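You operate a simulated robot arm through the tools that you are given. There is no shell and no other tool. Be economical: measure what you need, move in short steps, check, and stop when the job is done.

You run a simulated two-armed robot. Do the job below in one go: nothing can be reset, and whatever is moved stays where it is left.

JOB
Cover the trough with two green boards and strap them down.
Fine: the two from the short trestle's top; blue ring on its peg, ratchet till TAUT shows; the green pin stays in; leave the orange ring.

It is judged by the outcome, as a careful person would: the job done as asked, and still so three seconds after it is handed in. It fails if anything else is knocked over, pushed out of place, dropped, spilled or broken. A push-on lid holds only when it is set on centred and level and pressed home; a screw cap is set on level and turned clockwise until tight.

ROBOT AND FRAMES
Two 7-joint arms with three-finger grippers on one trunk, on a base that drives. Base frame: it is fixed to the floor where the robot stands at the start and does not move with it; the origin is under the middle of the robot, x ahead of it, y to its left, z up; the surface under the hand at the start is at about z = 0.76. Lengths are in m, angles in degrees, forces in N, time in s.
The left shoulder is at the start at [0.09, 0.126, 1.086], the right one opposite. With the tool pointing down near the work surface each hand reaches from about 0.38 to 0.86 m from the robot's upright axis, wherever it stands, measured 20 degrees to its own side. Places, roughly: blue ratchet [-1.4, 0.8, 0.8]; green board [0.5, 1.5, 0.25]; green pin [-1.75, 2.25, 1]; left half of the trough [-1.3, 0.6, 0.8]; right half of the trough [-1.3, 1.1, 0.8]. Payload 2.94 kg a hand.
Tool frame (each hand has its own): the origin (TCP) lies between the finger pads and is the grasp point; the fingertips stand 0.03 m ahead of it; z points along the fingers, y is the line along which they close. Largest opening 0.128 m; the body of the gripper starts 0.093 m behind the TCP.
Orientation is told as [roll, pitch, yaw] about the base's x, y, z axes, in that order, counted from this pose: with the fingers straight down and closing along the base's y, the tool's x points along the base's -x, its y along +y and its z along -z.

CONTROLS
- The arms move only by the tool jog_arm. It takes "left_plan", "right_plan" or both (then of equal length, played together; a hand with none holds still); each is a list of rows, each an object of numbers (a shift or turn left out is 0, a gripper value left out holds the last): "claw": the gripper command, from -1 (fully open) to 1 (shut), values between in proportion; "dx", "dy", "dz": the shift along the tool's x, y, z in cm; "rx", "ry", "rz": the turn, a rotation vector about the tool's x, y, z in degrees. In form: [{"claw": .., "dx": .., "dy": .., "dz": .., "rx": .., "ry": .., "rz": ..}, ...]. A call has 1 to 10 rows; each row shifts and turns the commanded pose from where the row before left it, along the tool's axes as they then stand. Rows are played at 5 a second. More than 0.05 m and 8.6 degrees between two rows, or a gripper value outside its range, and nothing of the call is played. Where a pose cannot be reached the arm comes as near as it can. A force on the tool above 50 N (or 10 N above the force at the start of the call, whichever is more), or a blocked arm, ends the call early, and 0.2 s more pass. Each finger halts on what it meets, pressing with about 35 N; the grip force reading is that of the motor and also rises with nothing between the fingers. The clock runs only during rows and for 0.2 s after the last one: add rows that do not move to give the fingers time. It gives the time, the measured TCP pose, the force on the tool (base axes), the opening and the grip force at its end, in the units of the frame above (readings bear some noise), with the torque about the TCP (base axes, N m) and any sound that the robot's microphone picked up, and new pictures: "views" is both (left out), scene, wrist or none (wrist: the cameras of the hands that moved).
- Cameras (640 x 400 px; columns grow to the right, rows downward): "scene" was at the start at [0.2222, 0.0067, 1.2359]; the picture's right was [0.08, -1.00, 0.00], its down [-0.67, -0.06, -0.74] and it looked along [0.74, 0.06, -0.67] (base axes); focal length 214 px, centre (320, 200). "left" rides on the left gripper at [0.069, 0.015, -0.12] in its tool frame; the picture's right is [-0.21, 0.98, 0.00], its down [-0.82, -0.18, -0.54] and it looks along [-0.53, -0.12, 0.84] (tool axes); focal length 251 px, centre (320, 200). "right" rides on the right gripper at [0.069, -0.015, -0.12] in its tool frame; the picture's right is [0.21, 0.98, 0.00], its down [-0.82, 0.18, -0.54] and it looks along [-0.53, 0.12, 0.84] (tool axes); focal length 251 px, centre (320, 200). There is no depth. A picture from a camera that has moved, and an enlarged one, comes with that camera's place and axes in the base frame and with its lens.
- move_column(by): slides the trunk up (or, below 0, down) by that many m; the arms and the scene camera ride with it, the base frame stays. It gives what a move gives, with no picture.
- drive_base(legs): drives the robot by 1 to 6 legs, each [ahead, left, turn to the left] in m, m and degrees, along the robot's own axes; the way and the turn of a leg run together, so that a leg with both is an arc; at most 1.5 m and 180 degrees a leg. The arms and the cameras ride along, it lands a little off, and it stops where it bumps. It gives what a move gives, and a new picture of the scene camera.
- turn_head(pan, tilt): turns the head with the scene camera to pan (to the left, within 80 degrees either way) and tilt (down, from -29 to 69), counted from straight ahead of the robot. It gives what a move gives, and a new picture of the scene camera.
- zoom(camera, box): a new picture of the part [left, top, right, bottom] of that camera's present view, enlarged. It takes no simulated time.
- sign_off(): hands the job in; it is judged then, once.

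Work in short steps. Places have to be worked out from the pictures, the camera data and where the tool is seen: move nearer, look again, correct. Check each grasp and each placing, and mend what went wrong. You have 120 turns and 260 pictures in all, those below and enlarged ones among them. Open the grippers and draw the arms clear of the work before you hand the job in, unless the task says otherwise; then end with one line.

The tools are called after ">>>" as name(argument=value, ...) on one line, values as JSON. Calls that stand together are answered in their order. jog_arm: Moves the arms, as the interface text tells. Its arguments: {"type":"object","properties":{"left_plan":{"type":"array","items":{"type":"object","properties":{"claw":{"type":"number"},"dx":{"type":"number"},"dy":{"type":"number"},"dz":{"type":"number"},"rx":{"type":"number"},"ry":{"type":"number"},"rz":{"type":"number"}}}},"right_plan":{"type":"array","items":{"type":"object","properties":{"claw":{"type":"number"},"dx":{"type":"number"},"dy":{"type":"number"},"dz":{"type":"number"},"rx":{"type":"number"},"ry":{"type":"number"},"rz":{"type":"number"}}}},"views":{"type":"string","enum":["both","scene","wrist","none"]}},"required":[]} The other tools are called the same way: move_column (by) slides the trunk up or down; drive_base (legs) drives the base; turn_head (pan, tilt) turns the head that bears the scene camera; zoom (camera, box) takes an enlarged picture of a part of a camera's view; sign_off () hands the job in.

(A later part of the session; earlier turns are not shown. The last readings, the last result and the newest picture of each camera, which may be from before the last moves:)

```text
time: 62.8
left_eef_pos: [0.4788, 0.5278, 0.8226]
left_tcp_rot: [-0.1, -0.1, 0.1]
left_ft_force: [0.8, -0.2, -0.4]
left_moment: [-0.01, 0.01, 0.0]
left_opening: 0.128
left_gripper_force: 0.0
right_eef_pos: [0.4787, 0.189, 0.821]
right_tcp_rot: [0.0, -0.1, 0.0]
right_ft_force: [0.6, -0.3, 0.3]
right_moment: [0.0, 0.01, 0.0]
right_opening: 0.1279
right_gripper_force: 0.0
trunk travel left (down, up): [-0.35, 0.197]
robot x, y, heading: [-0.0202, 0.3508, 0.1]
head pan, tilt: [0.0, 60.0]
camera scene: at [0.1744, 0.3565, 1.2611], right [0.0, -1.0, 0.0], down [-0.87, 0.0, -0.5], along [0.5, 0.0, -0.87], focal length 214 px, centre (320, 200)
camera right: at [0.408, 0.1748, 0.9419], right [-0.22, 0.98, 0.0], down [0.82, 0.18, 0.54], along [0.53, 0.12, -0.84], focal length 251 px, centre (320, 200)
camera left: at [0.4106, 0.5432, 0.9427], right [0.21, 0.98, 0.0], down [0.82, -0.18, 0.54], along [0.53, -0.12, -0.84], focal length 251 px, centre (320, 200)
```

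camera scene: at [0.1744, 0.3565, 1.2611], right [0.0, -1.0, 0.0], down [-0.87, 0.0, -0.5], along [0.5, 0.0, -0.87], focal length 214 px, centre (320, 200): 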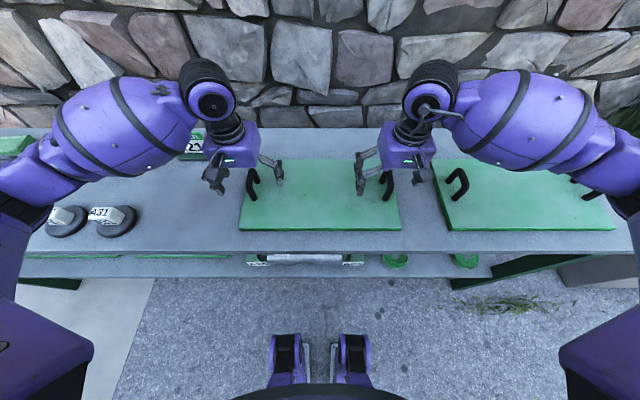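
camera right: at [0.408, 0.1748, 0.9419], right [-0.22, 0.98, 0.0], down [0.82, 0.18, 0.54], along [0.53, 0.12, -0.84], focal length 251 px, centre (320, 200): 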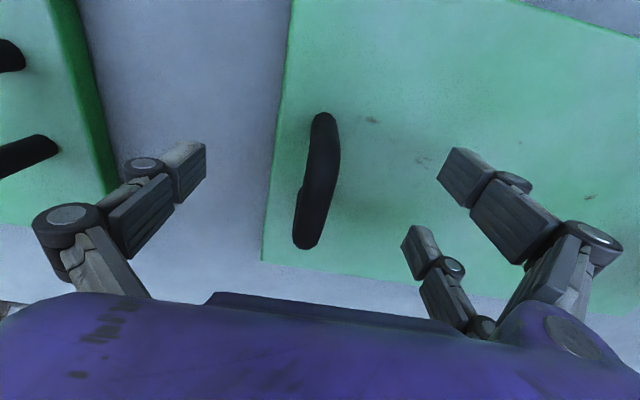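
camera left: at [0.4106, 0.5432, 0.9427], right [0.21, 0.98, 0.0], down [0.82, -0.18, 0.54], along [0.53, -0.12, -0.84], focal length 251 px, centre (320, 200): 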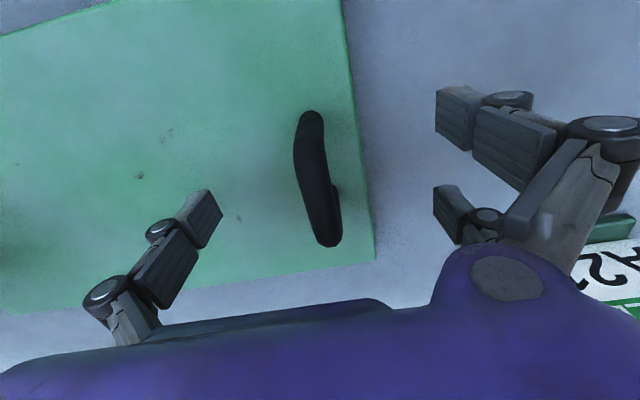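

Both bars sit between the pads. I close both grippers and hold.

>>> jog_arm(left_plan=[{"claw": 1}, {}, {}, {}, {}], right_plan=[{"claw": 1}, {}, {}, {}, {}], views="none")

>>> jog_arm(left_plan=[{"dz": -1}, {"dz": -1}, {"dz": -1}, {"dz": -1}, {}], right_plan=[{"dz": -1}, {"dz": -1}, {"dz": -1}, {"dz": -1}, {}])

```text
time: 64.0
left_eef_pos: [0.4792, 0.5285, 0.8223]
left_tcp_rot: [0.3, -0.1, 0.1]
left_ft_force: [-0.5, 12.5, 1.5]
left_moment: [1.04, -0.25, -0.11]
left_opening: 0.0147
left_gripper_force: 34.7
right_eef_pos: [0.4774, 0.1896, 0.823]
right_tcp_rot: [0.0, -0.1, 0.0]
right_ft_force: [-0.1, -10.6, 0.3]
right_moment: [1.26, 0.32, 0.21]
right_opening: 0.0151
right_gripper_force: 34.9
trunk travel left (down, up): [-0.35, 0.197]
robot x, y, heading: [-0.0163, 0.3552, 0.0]
head pan, tilt: [0.0, 60.0]
```

```text
time: 65.2
left_eef_pos: [0.4788, 0.5291, 0.8633]
left_tcp_rot: [0.2, 0.1, 0.0]
left_ft_force: [0.3, 25.2, -12.5]
left_moment: [1.4, 0.01, 0.08]
left_opening: 0.0148
left_gripper_force: 35.2
right_eef_pos: [0.4779, 0.1888, 0.8619]
right_tcp_rot: [-0.1, -0.1, -0.1]
right_ft_force: [-0.2, -26.0, 3.6]
right_moment: [1.18, 0.01, 0.18]
right_opening: 0.0151
right_gripper_force: 34.9
trunk travel left (down, up): [-0.35, 0.197]
robot x, y, heading: [-0.022, 0.3555, 0.3]
head pan, tilt: [0.0, 60.0]
camera scene: at [0.1749, 0.3565, 1.261], right [0.0, -1.0, 0.0], down [-0.87, 0.0, -0.5], along [0.5, 0.0, -0.87], focal length 214 px, centre (320, 200)
camera right: at [0.4085, 0.175, 0.9822], right [-0.21, 0.98, 0.0], down [0.82, 0.18, 0.54], along [0.53, 0.11, -0.84], focal length 251 px, centre (320, 200)
camera left: at [0.411, 0.5444, 0.983], right [0.21, 0.98, 0.0], down [0.82, -0.18, 0.54], along [0.53, -0.11, -0.84], focal length 251 px, centre (320, 200)
```

scene: 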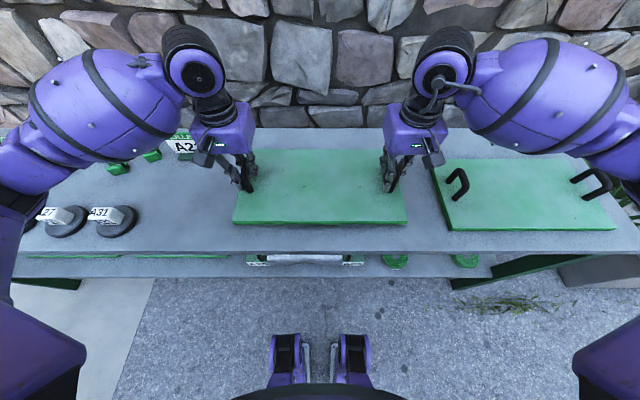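
right: 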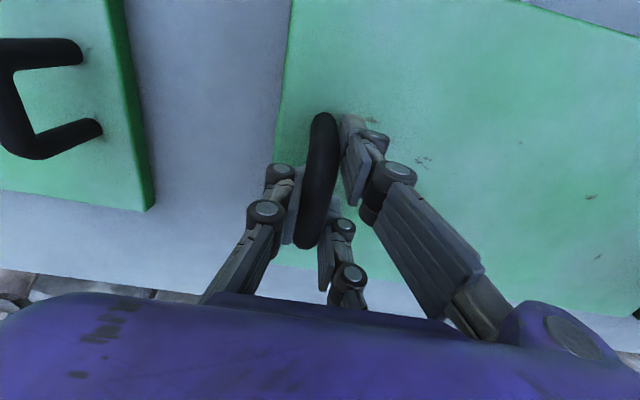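
left: 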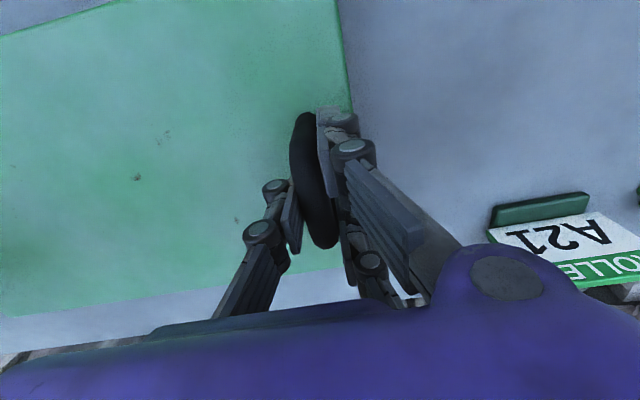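

The board is up about 4 cm in both hands. The hands squeeze each other slightly along y (±25 N), so I spread them a little and continue to lift.

>>> jog_arm(left_plan=[{"dy": 0.2, "dz": -2}, {"dy": 0.1, "dz": -2}, {"dz": -2}, {"dz": -2}, {"dz": -2}, {"dz": -2}, {"dz": -2}, {}], right_plan=[{"dy": -0.2, "dz": -2}, {"dy": -0.1, "dz": -2}, {"dz": -2}, {"dz": -2}, {"dz": -2}, {"dz": -2}, {"dz": -2}, {}], views="scene")

>>> move_column(by=0.15)

```text
time: 67.0
left_eef_pos: [0.4793, 0.5281, 1.0032]
left_tcp_rot: [-0.1, 0.0, -0.2]
left_ft_force: [-2.3, -26.4, -12.2]
left_moment: [1.14, -0.07, -0.08]
left_opening: 0.0152
left_gripper_force: 34.9
right_eef_pos: [0.4779, 0.1885, 1.0023]
right_tcp_rot: [0.3, 0.0, 0.1]
right_ft_force: [2.2, 25.5, 2.3]
right_moment: [1.49, 0.08, -0.52]
right_opening: 0.0147
right_gripper_force: 35.1
trunk travel left (down, up): [-0.35, 0.197]
robot x, y, heading: [-0.0193, 0.3567, -0.2]
head pan, tilt: [0.0, 60.0]
camera scene: at [0.1751, 0.3565, 1.2609], right [0.0, -1.0, 0.0], down [-0.87, 0.0, -0.5], along [0.5, 0.0, -0.87], focal length 214 px, centre (320, 200)
```

scene: 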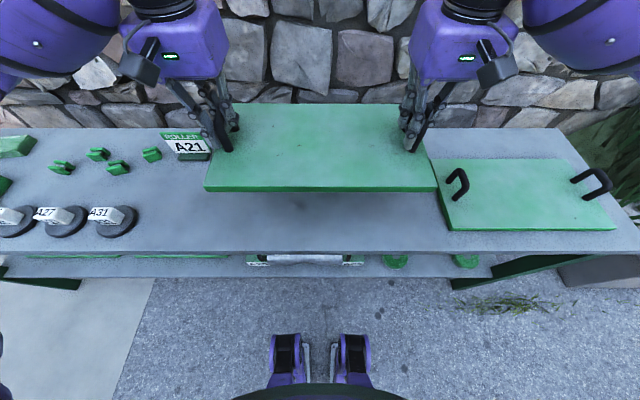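

```text
time: 68.8
left_eef_pos: [0.4786, 0.5296, 1.1513]
left_tcp_rot: [-0.2, 0.1, -0.1]
left_ft_force: [0.1, -31.3, -13.2]
left_moment: [1.08, -0.27, -0.03]
left_opening: 0.0151
left_gripper_force: 34.9
right_eef_pos: [0.4775, 0.1894, 1.1512]
right_tcp_rot: [0.5, -0.1, 0.1]
right_ft_force: [0.5, 32.0, 3.5]
right_moment: [1.57, 0.32, -0.11]
right_opening: 0.0147
right_gripper_force: 34.9
trunk travel left (down, up): [-0.5, 0.047]
robot x, y, heading: [-0.0199, 0.355, 0.0]
head pan, tilt: [0.0, 60.0]
```

Slight overspread now; I take back half of it, then back away, turn round and line up with the trough's left half.

>>> jog_arm(left_plan=[{"dy": -0.15}, {}], right_plan=[{"dy": 0.15}, {}], views="none")

>>> drive_base(legs=[[-0.4, 0, 0], [0, 0, 180], [0, -0.28, 0]])

>>> turn_head(pan=0, tilt=35)

```text
time: 69.4
left_eef_pos: [0.4793, 0.5298, 1.1534]
left_tcp_rot: [0.1, 0.0, 0.0]
left_ft_force: [0.2, -19.6, -12.0]
left_moment: [1.18, 0.02, -0.13]
left_opening: 0.0146
left_gripper_force: 34.7
right_eef_pos: [0.4785, 0.189, 1.1522]
right_tcp_rot: [0.2, -0.3, -0.1]
right_ft_force: [0.0, 19.8, 2.8]
right_moment: [1.57, 0.0, 0.24]
right_opening: 0.0149
right_gripper_force: 35.2
trunk travel left (down, up): [-0.5, 0.047]
robot x, y, heading: [-0.0173, 0.357, 0.1]
head pan, tilt: [0.0, 60.0]
```

```text
time: 81.8
left_eef_pos: [-0.9133, 0.4702, 1.1539]
left_tcp_rot: [0.0, 0.1, 179.3]
left_ft_force: [0.8, 2.5, -12.1]
left_moment: [-1.25, 0.06, -0.12]
left_opening: 0.015
left_gripper_force: 34.8
right_eef_pos: [-0.9075, 0.8108, 1.1525]
right_tcp_rot: [0.0, -0.1, 179.4]
right_ft_force: [-0.9, -3.1, 3.4]
right_moment: [-1.37, -0.09, -0.13]
right_opening: 0.0146
right_gripper_force: 34.7
trunk travel left (down, up): [-0.5, 0.047]
robot x, y, heading: [-0.4142, 0.6383, 179.3]
head pan, tilt: [0.0, 60.0]
camera scene: at [-0.534, 0.6389, 1.4273], right [0.01, 1.0, 0.0], down [0.87, -0.01, -0.5], along [-0.5, 0.01, -0.87], focal length 214 px, centre (320, 200)
```

scene: 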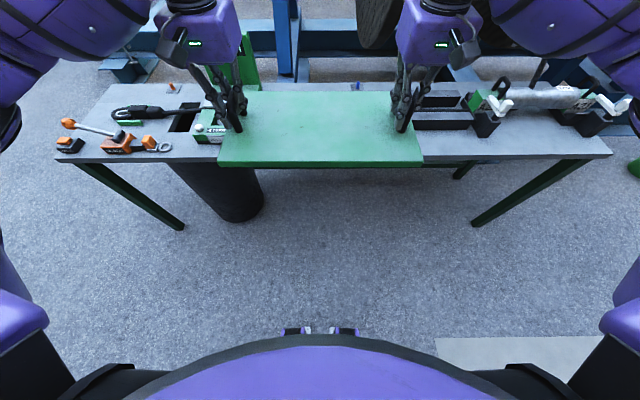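

```text
time: 82.7
left_eef_pos: [-0.9133, 0.4716, 1.1531]
left_tcp_rot: [0.1, 0.1, 179.5]
left_ft_force: [0.0, 0.0, -13.6]
left_moment: [-1.5, -0.16, 0.08]
left_opening: 0.015
left_gripper_force: 35.0
right_eef_pos: [-0.909, 0.8111, 1.152]
right_tcp_rot: [0.0, -0.2, 179.5]
right_ft_force: [0.3, 0.3, 4.4]
right_moment: [-1.59, 0.16, 0.05]
right_opening: 0.0144
right_gripper_force: 35.0
trunk travel left (down, up): [-0.5, 0.047]
robot x, y, heading: [-0.4132, 0.6402, 179.3]
head pan, tilt: [0.0, 35.0]
camera scene: at [-0.5554, 0.6393, 1.4615], right [0.01, 1.0, 0.0], down [0.57, -0.01, -0.82], along [-0.82, 0.01, -0.57], focal length 214 px, centre (320, 200)
```

scene: 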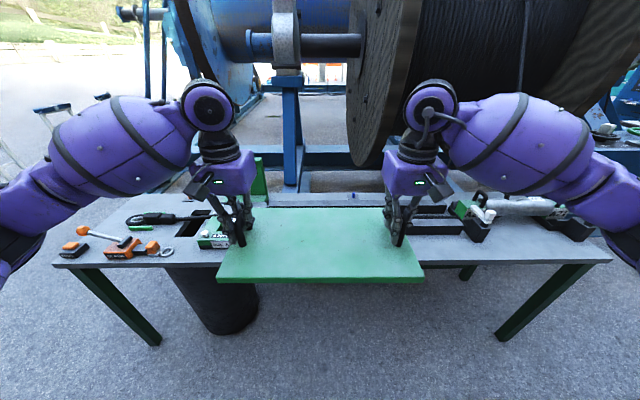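

Before advancing, I zoom on the visible right part of the trough to fix the wall positions precisely.

>>> turn_head(pan=-15, tilt=45)

>>> zoom(camera="scene", box=[300, 90, 460, 190])

```text
time: 83.5
left_eef_pos: [-0.913, 0.4712, 1.1534]
left_tcp_rot: [0.0, 0.0, 179.3]
left_ft_force: [-0.8, 0.6, -12.5]
left_moment: [-1.34, -0.74, 0.15]
left_opening: 0.015
left_gripper_force: 35.1
right_eef_pos: [-0.91, 0.8114, 1.1526]
right_tcp_rot: [0.0, -0.1, 179.4]
right_ft_force: [-0.5, -1.3, 3.4]
right_moment: [-1.41, 0.71, -0.17]
right_opening: 0.0148
right_gripper_force: 35.4
trunk travel left (down, up): [-0.5, 0.047]
robot x, y, heading: [-0.4113, 0.6363, 179.4]
head pan, tilt: [-15.0, 45.0]
camera scene: at [-0.5457, 0.6602, 1.4468], right [0.27, 0.96, 0.0], down [0.68, -0.19, -0.71], along [-0.68, 0.19, -0.71], focal length 214 px, centre (320, 200)
```

scene: 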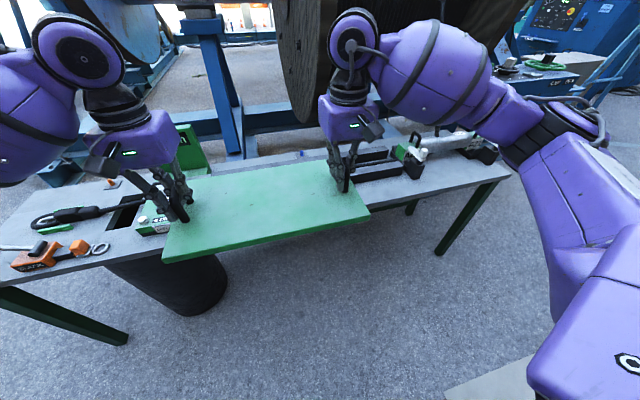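

```text
4.00 times, centred on (380, 140) of scene
camera zoom: at [-0.5457, 0.6602, 1.4468], right [0.27, 0.96, 0.0], down [0.68, -0.19, -0.71], along [-0.68, 0.19, -0.71], focal length 858 px, centre (80, 440)
```

zoom: 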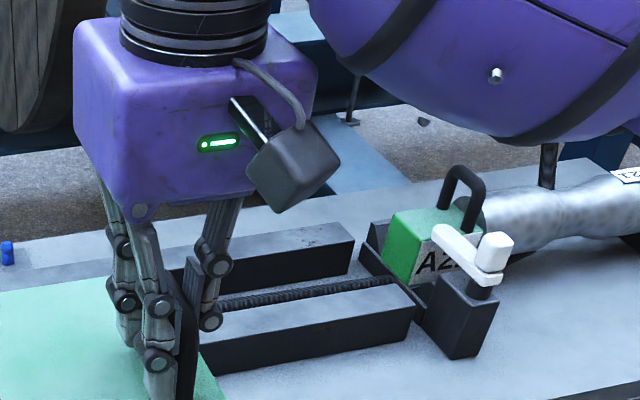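

I zoom tighter on the wall ends to settle the corner pixels.

>>> zoom(camera="scene", box=[350, 130, 430, 180])

```text
8.00 times, centred on (390, 155) of scene
camera zoom: at [-0.5457, 0.6602, 1.4468], right [0.27, 0.96, 0.0], down [0.68, -0.19, -0.71], along [-0.68, 0.19, -0.71], focal length 1716 px, centre (-240, 560)
```

zoom: 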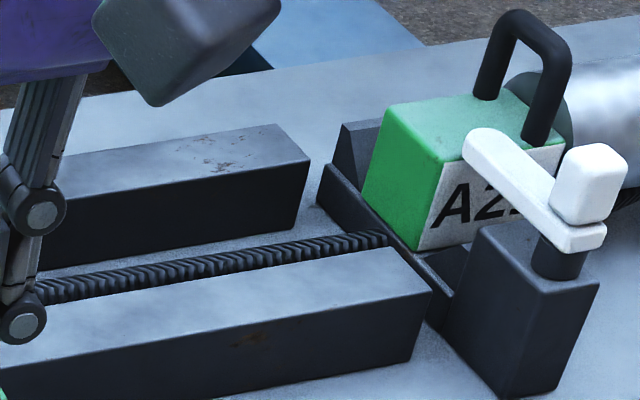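

Corner math gives: walls' outer faces x≈-1.27 and -1.475 (centre ≈-1.372), top z≈0.80–0.815, right end y≈1.295, trough centre y≈0.836. The first board should be centred at (-1.372, 0.634). I advance.

>>> drive_base(legs=[[0.38, 0.006, 0.5]])

>>> turn_head(pan=0, tilt=60)

```text
time: 85.9
left_eef_pos: [-1.2939, 0.464, 1.1523]
left_tcp_rot: [0.0, 0.1, 179.9]
left_ft_force: [0.4, 0.9, -12.2]
left_moment: [-1.25, 0.11, -0.05]
left_opening: 0.0149
left_gripper_force: 34.7
right_eef_pos: [-1.2914, 0.8028, 1.153]
right_tcp_rot: [0.1, -0.1, 179.8]
right_ft_force: [-0.4, -0.7, 3.0]
right_moment: [-1.39, -0.16, -0.15]
right_opening: 0.015
right_gripper_force: 35.4
trunk travel left (down, up): [-0.5, 0.047]
robot x, y, heading: [-0.796, 0.6336, 179.8]
head pan, tilt: [-15.0, 45.0]
camera scene: at [-0.9275, 0.6556, 1.4468], right [0.26, 0.97, 0.0], down [0.68, -0.18, -0.71], along [-0.68, 0.18, -0.71], focal length 214 px, centre (320, 200)
```

scene: 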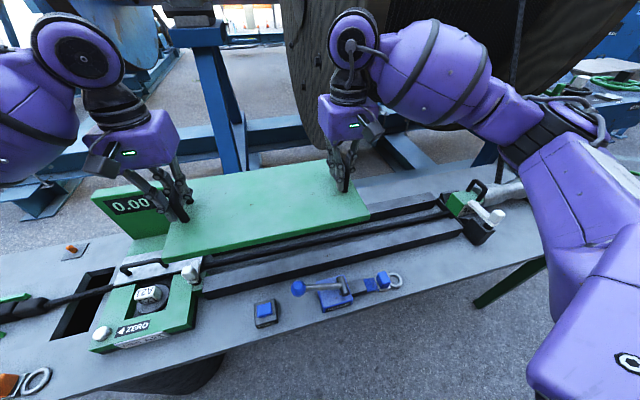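

```text
time: 86.7
left_eef_pos: [-1.2952, 0.4633, 1.1524]
left_tcp_rot: [0.2, 0.1, 179.8]
left_ft_force: [-0.3, -0.2, -13.7]
left_moment: [-1.56, 0.04, 0.06]
left_opening: 0.0145
left_gripper_force: 35.1
right_eef_pos: [-1.2929, 0.8027, 1.1524]
right_tcp_rot: [0.1, -0.2, 179.9]
right_ft_force: [0.7, 0.2, 5.3]
right_moment: [-1.59, -0.06, 0.03]
right_opening: 0.0148
right_gripper_force: 34.6
trunk travel left (down, up): [-0.5, 0.047]
robot x, y, heading: [-0.7975, 0.6341, 179.9]
head pan, tilt: [0.0, 60.0]
camera scene: at [-0.9167, 0.6346, 1.4273], right [0.0, 1.0, 0.0], down [0.87, 0.0, -0.5], along [-0.5, 0.0, -0.87], focal length 214 px, centre (320, 200)
```

scene: 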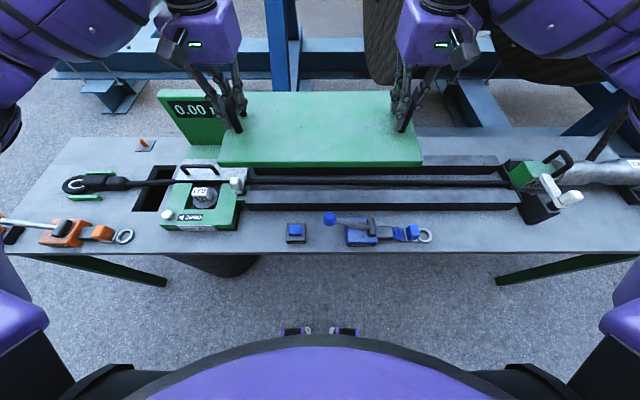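

I zoom in for precise end positions of the near wall and strap hardware.

>>> zoom(camera="scene", box=[160, 150, 320, 250])

>>> zoom(camera="scene", box=[300, 150, 460, 250])

>>> zoom(camera="scene", box=[420, 140, 580, 240])

```text
4.00 times, centred on (240, 200) of scene
camera zoom: at [-0.9167, 0.6346, 1.4273], right [0.0, 1.0, 0.0], down [0.87, 0.0, -0.5], along [-0.5, 0.0, -0.87], focal length 858 px, centre (640, 200)
```

zoom: 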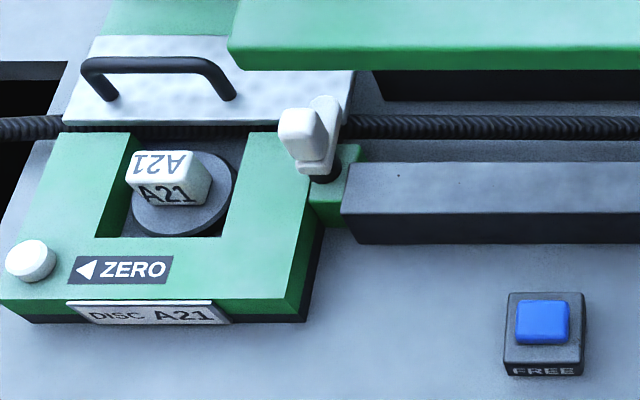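

```text
4.00 times, centred on (380, 200) of scene
camera zoom: at [-0.9167, 0.6346, 1.4273], right [0.0, 1.0, 0.0], down [0.87, 0.0, -0.5], along [-0.5, 0.0, -0.87], focal length 858 px, centre (80, 200)
```

zoom: 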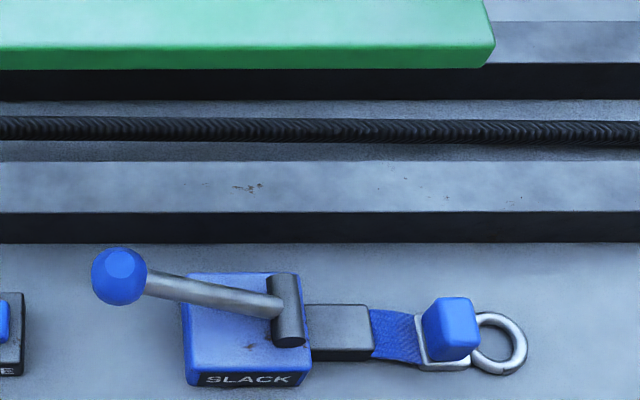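

```text
4.00 times, centred on (500, 190) of scene
camera zoom: at [-0.9167, 0.6346, 1.4273], right [0.0, 1.0, 0.0], down [0.87, 0.0, -0.5], along [-0.5, 0.0, -0.87], focal length 858 px, centre (-400, 240)
```

zoom: 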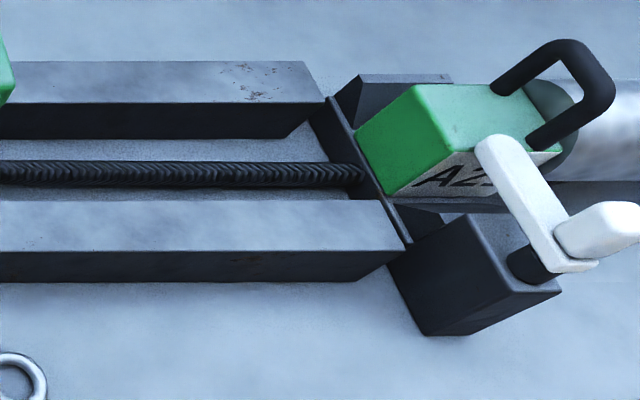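

Consistent fit now: wall tops z≈0.805, x −1.265…−1.472 (centre −1.368), y 0.385…1.304 (centre 0.8445); the board is 0.40×0.21. I will butt the two boards at y≈0.842, under the strap line. Lowering the trunk and shifting the board over the trough.

>>> jog_arm(left_plan=[{"dx": -2}, {"dx": -2}, {"dx": -2, "dy": -0.25}, {"dx": -1.7, "dy": -0.2}, {}], right_plan=[{"dx": -2}, {"dx": -2}, {"dx": -2, "dy": -0.25}, {"dx": -1.7, "dy": -0.2}, {}], views="none")

>>> move_column(by=-0.15)

>>> jog_arm(left_plan=[{"dz": 2}, {"dz": 2}, {"dz": 2}, {"dz": 2}, {"dz": 1}, {}], right_plan=[{"dz": 2}, {"dz": 2}, {"dz": 2}, {"dz": 2}, {"dz": 1}, {}])

>>> zoom(camera="scene", box=[180, 120, 460, 295])

```text
time: 87.9
left_eef_pos: [-1.3715, 0.4673, 1.1529]
left_tcp_rot: [-0.1, 0.0, 179.8]
left_ft_force: [-0.4, 5.2, -12.3]
left_moment: [-1.33, -0.65, 0.31]
left_opening: 0.0147
left_gripper_force: 35.0
right_eef_pos: [-1.3691, 0.8076, 1.1525]
right_tcp_rot: [0.1, -0.1, 180.0]
right_ft_force: [0.8, -6.1, 4.0]
right_moment: [-1.48, 0.68, -0.29]
right_opening: 0.0148
right_gripper_force: 35.8
trunk travel left (down, up): [-0.5, 0.047]
robot x, y, heading: [-0.7944, 0.6327, 179.9]
head pan, tilt: [0.0, 60.0]
```

```text
time: 89.6
left_eef_pos: [-1.371, 0.4675, 1.0041]
left_tcp_rot: [0.0, 0.0, 179.9]
left_ft_force: [-0.1, 0.9, -12.0]
left_moment: [-1.31, 0.06, 0.0]
left_opening: 0.0147
left_gripper_force: 34.9
right_eef_pos: [-1.3705, 0.8077, 1.0033]
right_tcp_rot: [0.0, -0.2, 179.9]
right_ft_force: [-0.8, -1.5, 3.4]
right_moment: [-1.38, -0.03, -0.05]
right_opening: 0.015
right_gripper_force: 35.0
trunk travel left (down, up): [-0.35, 0.197]
robot x, y, heading: [-0.7967, 0.6325, 179.9]
head pan, tilt: [0.0, 60.0]
```

```text
time: 91.0
left_eef_pos: [-1.3702, 0.468, 0.9131]
left_tcp_rot: [0.1, 0.0, 180.0]
left_ft_force: [-0.2, -3.9, -13.1]
left_moment: [-1.44, -0.16, 0.06]
left_opening: 0.0146
left_gripper_force: 34.8
right_eef_pos: [-1.3692, 0.8075, 0.9127]
right_tcp_rot: [0.0, 0.0, 179.9]
right_ft_force: [-0.2, 3.8, 4.2]
right_moment: [-1.42, 0.15, -0.01]
right_opening: 0.0146
right_gripper_force: 35.1
trunk travel left (down, up): [-0.35, 0.197]
robot x, y, heading: [-0.7954, 0.635, 180.1]
head pan, tilt: [0.0, 60.0]
camera scene: at [-0.984, 0.6347, 1.261], right [0.0, 1.0, 0.0], down [0.87, 0.0, -0.5], along [-0.5, 0.0, -0.87], focal length 214 px, centre (320, 200)
camera right: at [-1.2998, 0.8232, 1.0325], right [0.21, -0.98, 0.0], down [-0.82, -0.18, 0.54], along [-0.53, -0.12, -0.84], focal length 251 px, centre (320, 200)
camera left: at [-1.301, 0.4539, 1.0329], right [-0.22, -0.98, 0.0], down [-0.82, 0.18, 0.54], along [-0.53, 0.12, -0.84], focal length 251 px, centre (320, 200)
```

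scene: 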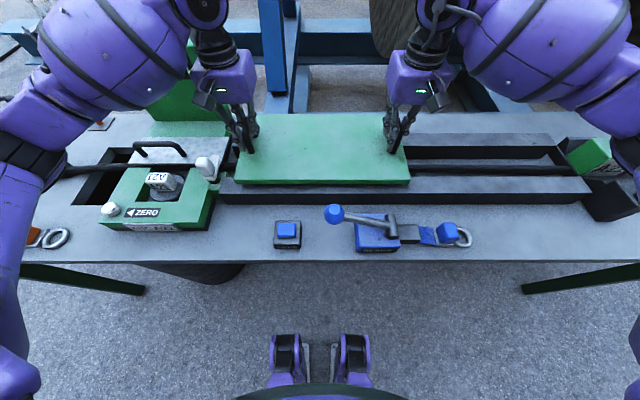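
right: 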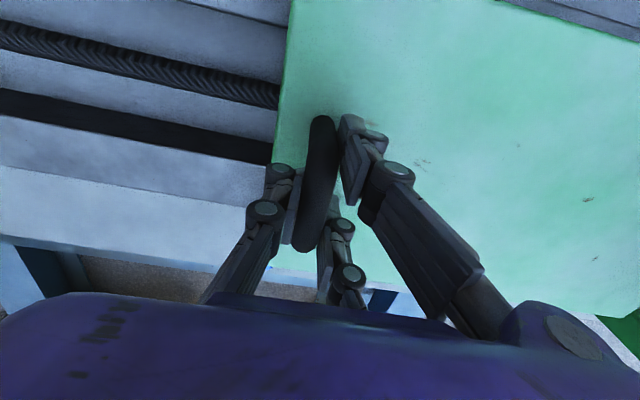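
left: 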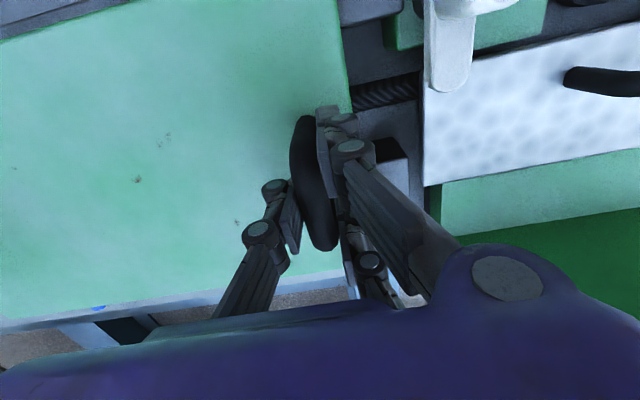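

```text
2.29 times, centred on (320, 208) of scene
camera zoom: at [-0.984, 0.6347, 1.261], right [0.0, 1.0, 0.0], down [0.87, 0.0, -0.5], along [-0.5, 0.0, -0.87], focal length 490 px, centre (320, 183)
```

zoom: 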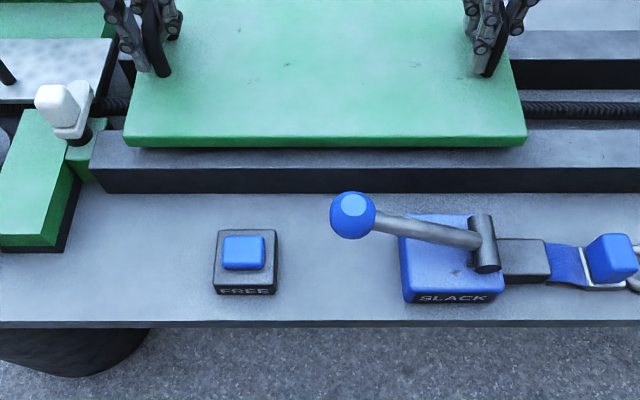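

Aligned; I lower the remaining ~4.5 cm slowly and watch the load.

>>> jog_arm(left_plan=[{"dz": 1}, {"dz": 1}, {"dz": 1}, {"dz": 0.6}, {"dz": 0.3}, {"dz": 0.3}, {}], right_plan=[{"dz": 1}, {"dz": 1}, {"dz": 1}, {"dz": 0.6}, {"dz": 0.3}, {"dz": 0.3}, {}], views="scene")

```text
time: 91.9
left_eef_pos: [-1.3721, 0.4684, 0.897]
left_tcp_rot: [0.1, -1.4, 179.9]
left_ft_force: [5.3, -2.1, 22.4]
left_moment: [-1.52, -0.79, -0.05]
left_opening: 0.0148
left_gripper_force: 35.0
right_eef_pos: [-1.3708, 0.8074, 0.8946]
right_tcp_rot: [0.6, -1.6, 180.0]
right_ft_force: [2.7, 3.2, 20.6]
right_moment: [-1.35, -1.41, 0.41]
right_opening: 0.014
right_gripper_force: 35.1
trunk travel left (down, up): [-0.35, 0.197]
robot x, y, heading: [-0.793, 0.634, 180.0]
head pan, tilt: [0.0, 60.0]
stopped in row 4 (right hand): the force on the tool passed its limit at 68 N (the readings are from after the stop); the commanded pose is now the measured one
camera scene: at [-0.9791, 0.6354, 1.2619], right [0.0, 1.0, 0.0], down [0.86, 0.0, -0.5], along [-0.5, 0.0, -0.86], focal length 214 px, centre (320, 200)
```

scene: 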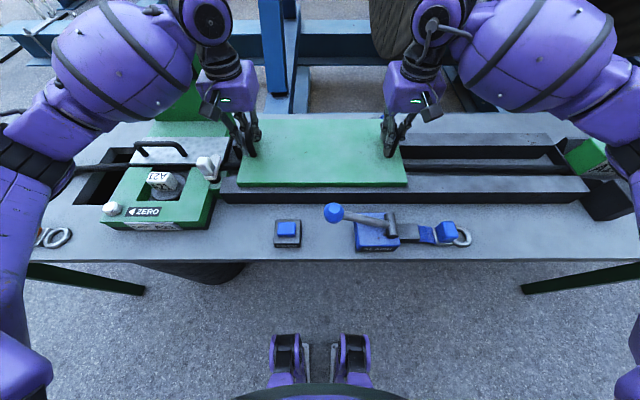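

Contact came at TCP z≈0.895, 3 cm above my estimate. Two camera heights agree that this table is about 3 cm higher (≈0.79, wall tops ≈0.83). Rescaled, the trough is x −1.247…−1.447 (centre −1.347) and y 0.395…1.274 (centre 0.835). I lift 2 cm, level, and shift accordingly.

>>> jog_arm(left_plan=[{"dz": -1}, {"dz": -1, "ry": 1.4}, {"dx": 1.1, "dy": 0.2}, {"dx": 1.1, "dy": 0.2}, {}], right_plan=[{"dz": -1}, {"dz": -1, "ry": 1.6}, {"dx": 1.1, "dy": 0.2}, {"dx": 1.1, "dy": 0.2}, {}], views="scene")

>>> zoom(camera="scene", box=[200, 110, 440, 260])

```text
time: 93.1
left_eef_pos: [-1.3535, 0.4636, 0.9106]
left_tcp_rot: [-0.1, 0.4, 179.9]
left_ft_force: [-0.6, 1.0, -14.4]
left_moment: [-1.6, -1.01, 0.2]
left_opening: 0.0149
left_gripper_force: 35.2
right_eef_pos: [-1.3525, 0.8039, 0.9092]
right_tcp_rot: [0.4, 0.6, 179.8]
right_ft_force: [2.8, -2.6, 4.5]
right_moment: [-1.7, 1.04, 0.28]
right_opening: 0.0144
right_gripper_force: 34.9
trunk travel left (down, up): [-0.35, 0.197]
robot x, y, heading: [-0.7944, 0.6356, 179.7]
head pan, tilt: [0.0, 60.0]
camera scene: at [-0.9845, 0.6347, 1.2609], right [0.0, 1.0, 0.0], down [0.87, 0.0, -0.5], along [-0.5, 0.0, -0.87], focal length 214 px, centre (320, 200)
```

scene: 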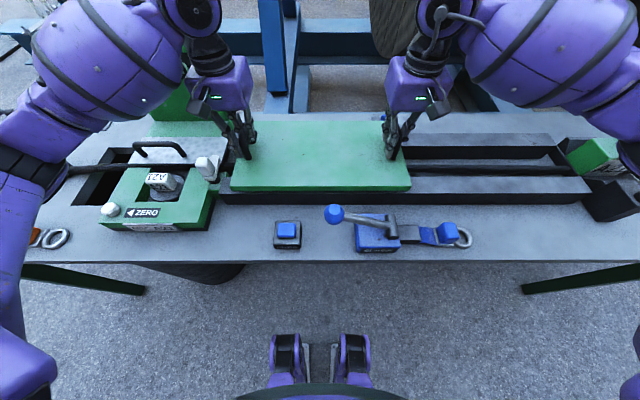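

```text
2.67 times, centred on (320, 185) of scene
camera zoom: at [-0.9845, 0.6347, 1.2609], right [0.0, 1.0, 0.0], down [0.87, 0.0, -0.5], along [-0.5, 0.0, -0.87], focal length 572 px, centre (320, 240)
```

zoom: 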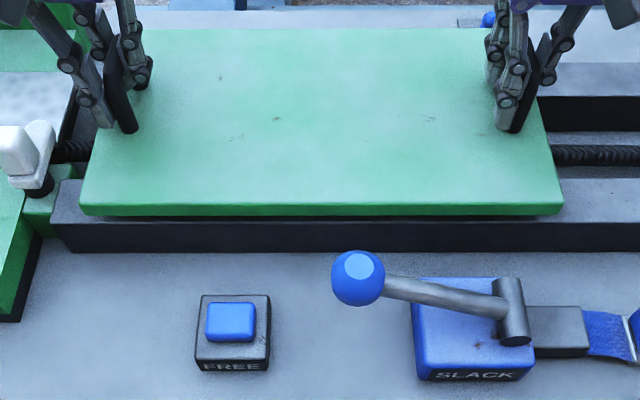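

The board now lines up with the wall edges. I lower in small steps to touch.

>>> jog_arm(left_plan=[{"dz": 0.4, "dy": 0.15}, {"dz": 0.3, "dy": 0.15}, {"dz": 0.2}, {"dz": 0.2}, {"dz": 0.15}, {"dz": 0.1}, {"dz": 0.1}, {}], right_plan=[{"dz": 0.3, "dy": 0.15}, {"dz": 0.3, "dy": 0.15}, {"dz": 0.2}, {"dz": 0.2}, {"dz": 0.15}, {"dz": 0.1}, {"dz": 0.1}, {}], views="scene")

>>> zoom(camera="scene", box=[200, 110, 440, 260])

```text
time: 94.9
left_eef_pos: [-1.3533, 0.461, 0.8996]
left_tcp_rot: [-0.1, 0.1, 179.9]
left_ft_force: [-2.3, 3.0, 6.9]
left_moment: [-1.4, 0.63, -0.51]
left_opening: 0.015
left_gripper_force: 35.0
right_eef_pos: [-1.35, 0.8017, 0.897]
right_tcp_rot: [0.5, 0.5, 179.9]
right_ft_force: [-3.0, -4.2, 4.3]
right_moment: [-1.44, 1.71, -0.17]
right_opening: 0.0145
right_gripper_force: 35.1
trunk travel left (down, up): [-0.35, 0.197]
robot x, y, heading: [-0.7997, 0.6351, 180.1]
head pan, tilt: [0.0, 60.0]
camera scene: at [-0.9831, 0.6349, 1.2613], right [0.0, 1.0, 0.0], down [0.87, 0.0, -0.5], along [-0.5, 0.0, -0.87], focal length 214 px, centre (320, 200)
```

scene: 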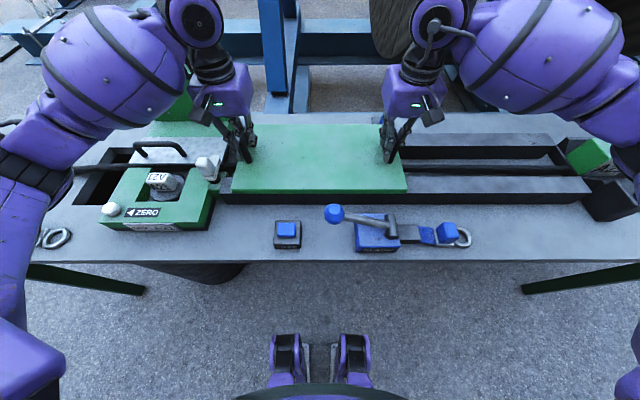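

```text
2.67 times, centred on (320, 185) of scene
camera zoom: at [-0.9831, 0.6349, 1.2613], right [0.0, 1.0, 0.0], down [0.87, 0.0, -0.5], along [-0.5, 0.0, -0.87], focal length 572 px, centre (320, 240)
```

zoom: 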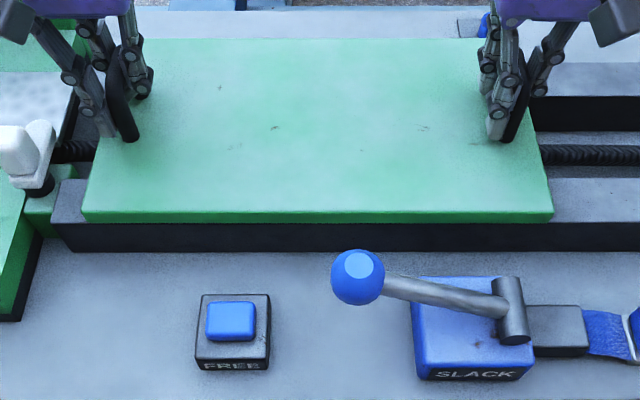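

The board lies flush on the walls. I open the grippers part way (left hand is near the white knob) and raise straight up.

>>> jog_arm(left_plan=[{"claw": 0.3}, {}, {}], right_plan=[{"claw": 0.3}, {}, {}], views="none")

>>> jog_arm(left_plan=[{"dz": -1}, {"dz": -2}, {"dz": -3}, {"dz": -3}, {"dz": -3}, {"dz": -3}], right_plan=[{"dz": -1}, {"dz": -2}, {"dz": -3}, {"dz": -3}, {"dz": -3}, {"dz": -3}], views="scene")

>>> move_column(by=0.15)

>>> zoom(camera="scene", box=[160, 100, 480, 300])

```text
time: 95.7
left_eef_pos: [-1.3525, 0.4602, 0.8967]
left_tcp_rot: [-0.2, 0.4, 179.9]
left_ft_force: [-0.5, 0.8, 0.5]
left_moment: [0.02, 0.01, 0.01]
left_opening: 0.0453
left_gripper_force: 0.1
right_eef_pos: [-1.3505, 0.8008, 0.8968]
right_tcp_rot: [0.3, 0.5, 179.8]
right_ft_force: [-0.4, -0.6, 0.1]
right_moment: [-0.03, -0.01, 0.0]
right_opening: 0.0458
right_gripper_force: 0.1
trunk travel left (down, up): [-0.35, 0.197]
robot x, y, heading: [-0.7983, 0.6338, 180.1]
head pan, tilt: [0.0, 60.0]
```

```text
time: 97.1
left_eef_pos: [-1.3538, 0.4612, 1.0484]
left_tcp_rot: [-0.1, 0.3, 180.0]
left_ft_force: [-0.4, -0.5, -0.3]
left_moment: [0.01, 0.04, 0.03]
left_opening: 0.0449
left_gripper_force: 0.0
right_eef_pos: [-1.3516, 0.8016, 1.0476]
right_tcp_rot: [0.3, 0.5, 179.8]
right_ft_force: [0.3, -0.2, -0.3]
right_moment: [0.02, -0.01, -0.01]
right_opening: 0.045
right_gripper_force: 0.0
trunk travel left (down, up): [-0.35, 0.197]
robot x, y, heading: [-0.794, 0.635, 179.7]
head pan, tilt: [0.0, 60.0]
camera scene: at [-0.9827, 0.6347, 1.2612], right [0.0, 1.0, 0.0], down [0.87, 0.0, -0.5], along [-0.5, 0.0, -0.87], focal length 214 px, centre (320, 200)
```

scene: 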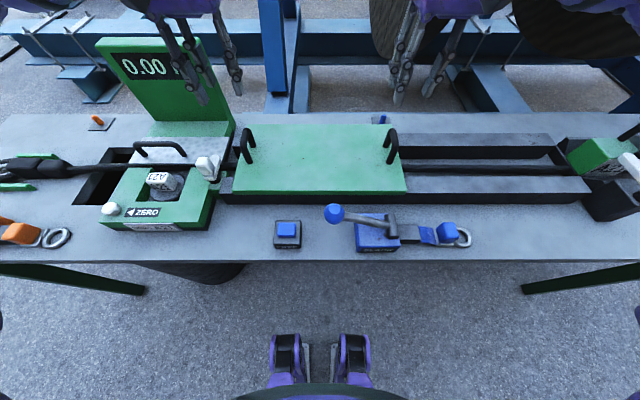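

```text
time: 98.8
left_eef_pos: [-1.3528, 0.46, 1.1959]
left_tcp_rot: [-0.1, 0.5, 179.8]
left_ft_force: [-0.6, 0.2, -0.8]
left_moment: [0.02, -0.02, -0.01]
left_opening: 0.0447
left_gripper_force: 0.1
right_eef_pos: [-1.3531, 0.8015, 1.1959]
right_tcp_rot: [0.3, 0.6, 179.8]
right_ft_force: [0.3, 0.6, -0.5]
right_moment: [0.0, -0.03, 0.0]
right_opening: 0.0449
right_gripper_force: 0.1
trunk travel left (down, up): [-0.5, 0.047]
robot x, y, heading: [-0.7934, 0.6333, 180.1]
head pan, tilt: [0.0, 60.0]
```

```text
2.00 times, centred on (320, 200) of scene
camera zoom: at [-0.9165, 0.6345, 1.4271], right [0.0, 1.0, 0.0], down [0.87, 0.0, -0.5], along [-0.5, 0.0, -0.87], focal length 429 px, centre (320, 200)
```

zoom: 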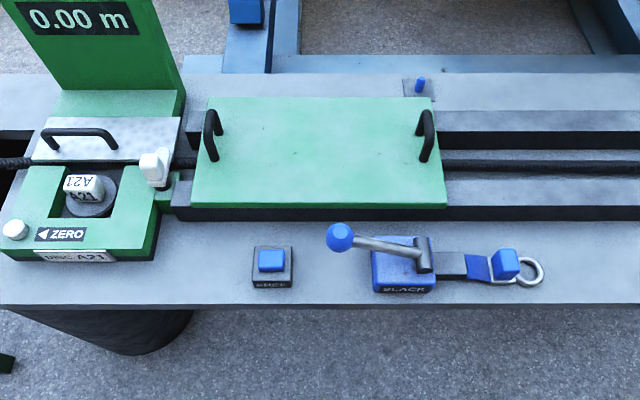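

First board placed well; its right edge lies at y≈0.83–0.84 in line with the peg. I pull the arms in and go for the second board.

>>> jog_arm(left_plan=[{"dx": 2}, {"dx": 2}, {"dx": 2}, {"dx": 2}], right_plan=[{"dx": 2}, {"dx": 2}, {"dx": 2}, {"dx": 2}], views="none")

>>> drive_base(legs=[[-0.39, 0, 0], [0, 0, -180], [0, -0.8, 0.3]])

```text
time: 99.8
left_eef_pos: [-1.2722, 0.4613, 1.1989]
left_tcp_rot: [-0.2, 0.2, 180.1]
left_ft_force: [0.6, -0.3, -0.2]
left_moment: [0.03, 0.02, 0.0]
left_opening: 0.0446
left_gripper_force: 0.2
right_eef_pos: [-1.2709, 0.8008, 1.1975]
right_tcp_rot: [0.2, 0.4, 179.8]
right_ft_force: [0.5, -0.4, -0.9]
right_moment: [0.01, 0.04, -0.03]
right_opening: 0.0448
right_gripper_force: 0.1
trunk travel left (down, up): [-0.5, 0.047]
robot x, y, heading: [-0.7976, 0.6333, 180.1]
head pan, tilt: [0.0, 60.0]
```

```text
time: 116.7
left_eef_pos: [0.0702, 0.0069, 1.1984]
left_tcp_rot: [-0.2, 0.3, 0.3]
left_ft_force: [-0.5, -0.5, -0.3]
left_moment: [0.03, -0.03, -0.02]
left_opening: 0.0449
left_gripper_force: 0.1
right_eef_pos: [0.0708, -0.3321, 1.197]
right_tcp_rot: [0.3, 0.6, 0.2]
right_ft_force: [-0.3, 0.4, -0.3]
right_moment: [-0.01, -0.01, 0.02]
right_opening: 0.0449
right_gripper_force: 0.1
trunk travel left (down, up): [-0.5, 0.047]
robot x, y, heading: [-0.4047, -0.1681, -0.1]
head pan, tilt: [0.0, 60.0]
camera scene: at [-0.2808, -0.1687, 1.4274], right [0.0, -1.0, 0.0], down [-0.87, 0.0, -0.5], along [0.5, 0.0, -0.87], focal length 214 px, centre (320, 200)
```

scene: 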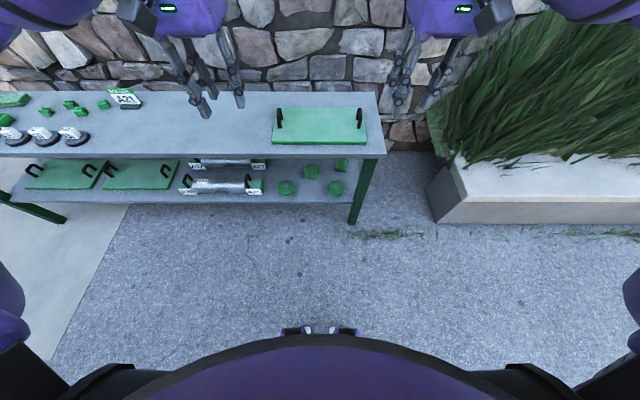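

Clear ahead; I advance to the bench and lower the trunk.

>>> drive_base(legs=[[0.38, 0.0, 0]])

>>> move_column(by=-0.15)

>>> jog_arm(left_plan=[{"claw": -1, "dz": 3}, {"dz": 3}, {"dz": 3}, {"dz": 3}], right_plan=[{"claw": -1, "dz": 3}, {"dz": 3}, {"dz": 3}, {"dz": 3}])

```text
time: 119.0
left_eef_pos: [0.4442, 0.0092, 1.1981]
left_tcp_rot: [-0.1, 0.3, 0.3]
left_ft_force: [-0.6, -0.6, 0.2]
left_moment: [0.02, -0.01, 0.01]
left_opening: 0.0451
left_gripper_force: 0.1
right_eef_pos: [0.4462, -0.331, 1.1963]
right_tcp_rot: [0.3, 0.5, 0.3]
right_ft_force: [0.0, 0.2, -0.2]
right_moment: [-0.01, 0.01, 0.0]
right_opening: 0.0446
right_gripper_force: 0.0
trunk travel left (down, up): [-0.5, 0.047]
robot x, y, heading: [-0.0331, -0.1666, 0.5]
head pan, tilt: [0.0, 60.0]
camera scene: at [0.0944, -0.1672, 1.4275], right [0.0, -1.0, 0.0], down [-0.87, 0.0, -0.5], along [0.5, 0.0, -0.87], focal length 214 px, centre (320, 200)
```

scene: 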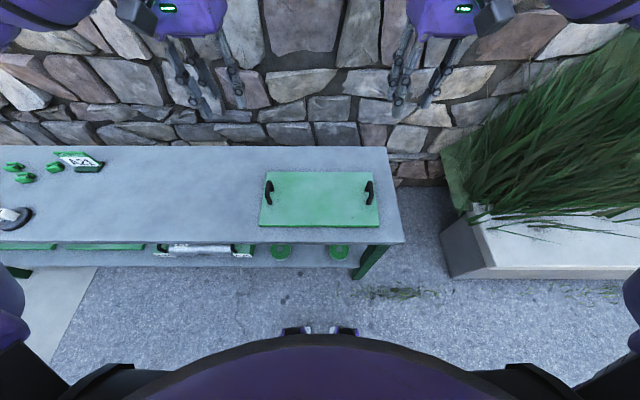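

```text
time: 120.8
left_eef_pos: [0.4437, 0.0078, 1.048]
left_tcp_rot: [-0.2, 0.3, 0.3]
left_ft_force: [-0.7, 0.3, 0.2]
left_moment: [-0.01, -0.01, -0.02]
left_opening: 0.0448
left_gripper_force: 0.0
right_eef_pos: [0.4452, -0.3298, 1.0465]
right_tcp_rot: [0.3, 0.4, 0.2]
right_ft_force: [0.1, 0.5, -0.3]
right_moment: [0.02, -0.02, 0.0]
right_opening: 0.0448
right_gripper_force: 0.1
trunk travel left (down, up): [-0.35, 0.197]
robot x, y, heading: [-0.0283, -0.1647, 0.1]
head pan, tilt: [0.0, 60.0]
```

```text
time: 121.8
left_eef_pos: [0.4453, 0.0084, 0.9285]
left_tcp_rot: [-0.3, 0.4, 0.3]
left_ft_force: [0.6, -0.8, 0.3]
left_moment: [0.01, 0.03, 0.02]
left_opening: 0.1278
left_gripper_force: 0.0
right_eef_pos: [0.4446, -0.3308, 0.9269]
right_tcp_rot: [0.2, 0.5, 0.2]
right_ft_force: [0.2, 0.1, 0.1]
right_moment: [0.0, -0.04, 0.0]
right_opening: 0.1277
right_gripper_force: 0.1
trunk travel left (down, up): [-0.35, 0.197]
robot x, y, heading: [-0.0311, -0.1695, 0.2]
head pan, tilt: [0.0, 60.0]
camera scene: at [0.1631, -0.1669, 1.2611], right [0.0, -1.0, 0.0], down [-0.87, 0.0, -0.5], along [0.5, 0.0, -0.87], focal length 214 px, centre (320, 200)
camera right: at [0.3777, -0.3461, 1.0481], right [-0.22, 0.98, 0.01], down [0.83, 0.18, 0.53], along [0.52, 0.12, -0.84], focal length 251 px, centre (320, 200)
camera left: at [0.3777, 0.0253, 1.0479], right [0.21, 0.98, 0.0], down [0.83, -0.17, 0.54], along [0.52, -0.12, -0.84], focal length 251 px, centre (320, 200)
```

scene: 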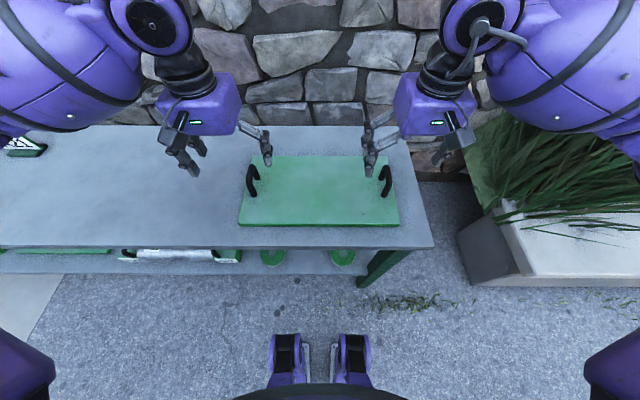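
right: 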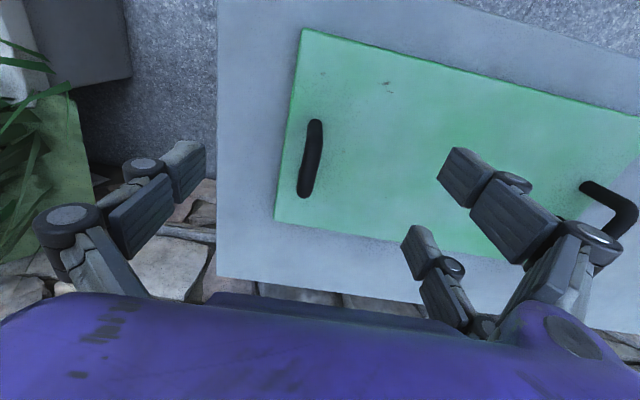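
left: 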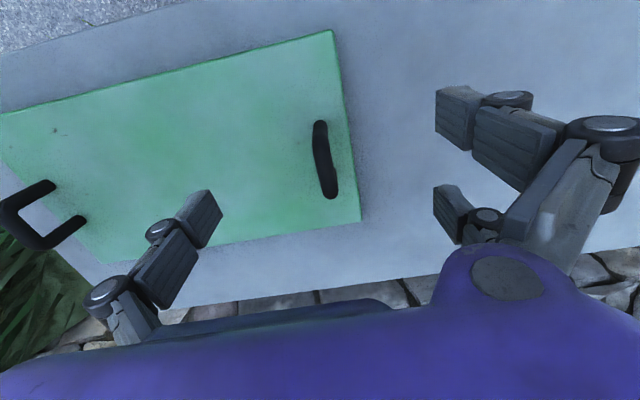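

Handles at (0.476, 0.007) and (0.476, −0.333). I level the hands, move over and descend to z≈0.822, then close.

>>> jog_arm(left_plan=[{"dx": -1.6, "dy": -0.1, "ry": -0.4}, {"dx": -1.5, "dz": 1}, {"dz": 3}, {"dz": 3}, {"dz": 2}, {"dz": 1.5}, {}], right_plan=[{"dx": -1.6, "dy": -0.2, "ry": -0.5}, {"dx": -1.5, "dz": 1}, {"dz": 3}, {"dz": 3}, {"dz": 2}, {"dz": 1.4}, {}], views="wrist")

```text
time: 123.4
left_eef_pos: [0.4761, 0.006, 0.8228]
left_tcp_rot: [-0.3, -0.1, 0.3]
left_ft_force: [-0.2, 0.9, 0.2]
left_moment: [0.01, 0.0, -0.01]
left_opening: 0.1282
left_gripper_force: 0.1
right_eef_pos: [0.4764, -0.3306, 0.8212]
right_tcp_rot: [0.2, 0.0, 0.2]
right_ft_force: [0.0, -0.1, -0.9]
right_moment: [0.0, -0.01, -0.02]
right_opening: 0.1278
right_gripper_force: 0.1
trunk travel left (down, up): [-0.35, 0.197]
robot x, y, heading: [-0.0295, -0.1698, 0.2]
head pan, tilt: [0.0, 60.0]
camera right: at [0.4069, -0.3468, 0.9424], right [-0.22, 0.98, 0.01], down [0.82, 0.18, 0.54], along [0.53, 0.12, -0.84], focal length 251 px, centre (320, 200)
camera left: at [0.4077, 0.023, 0.9424], right [0.21, 0.98, 0.0], down [0.82, -0.17, 0.54], along [0.53, -0.12, -0.84], focal length 251 px, centre (320, 200)
```

right: 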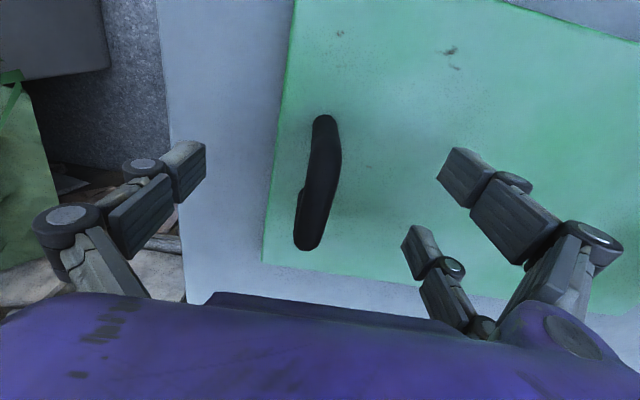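
left: 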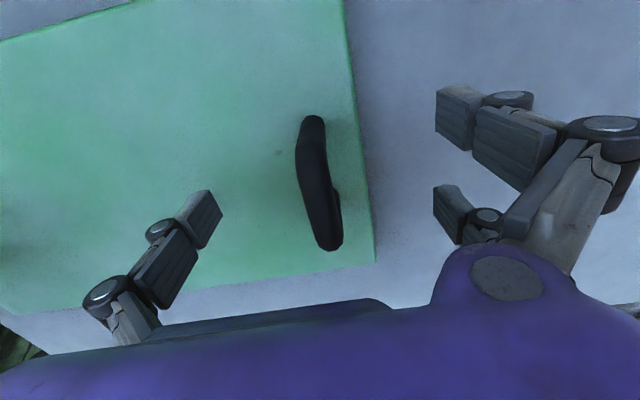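

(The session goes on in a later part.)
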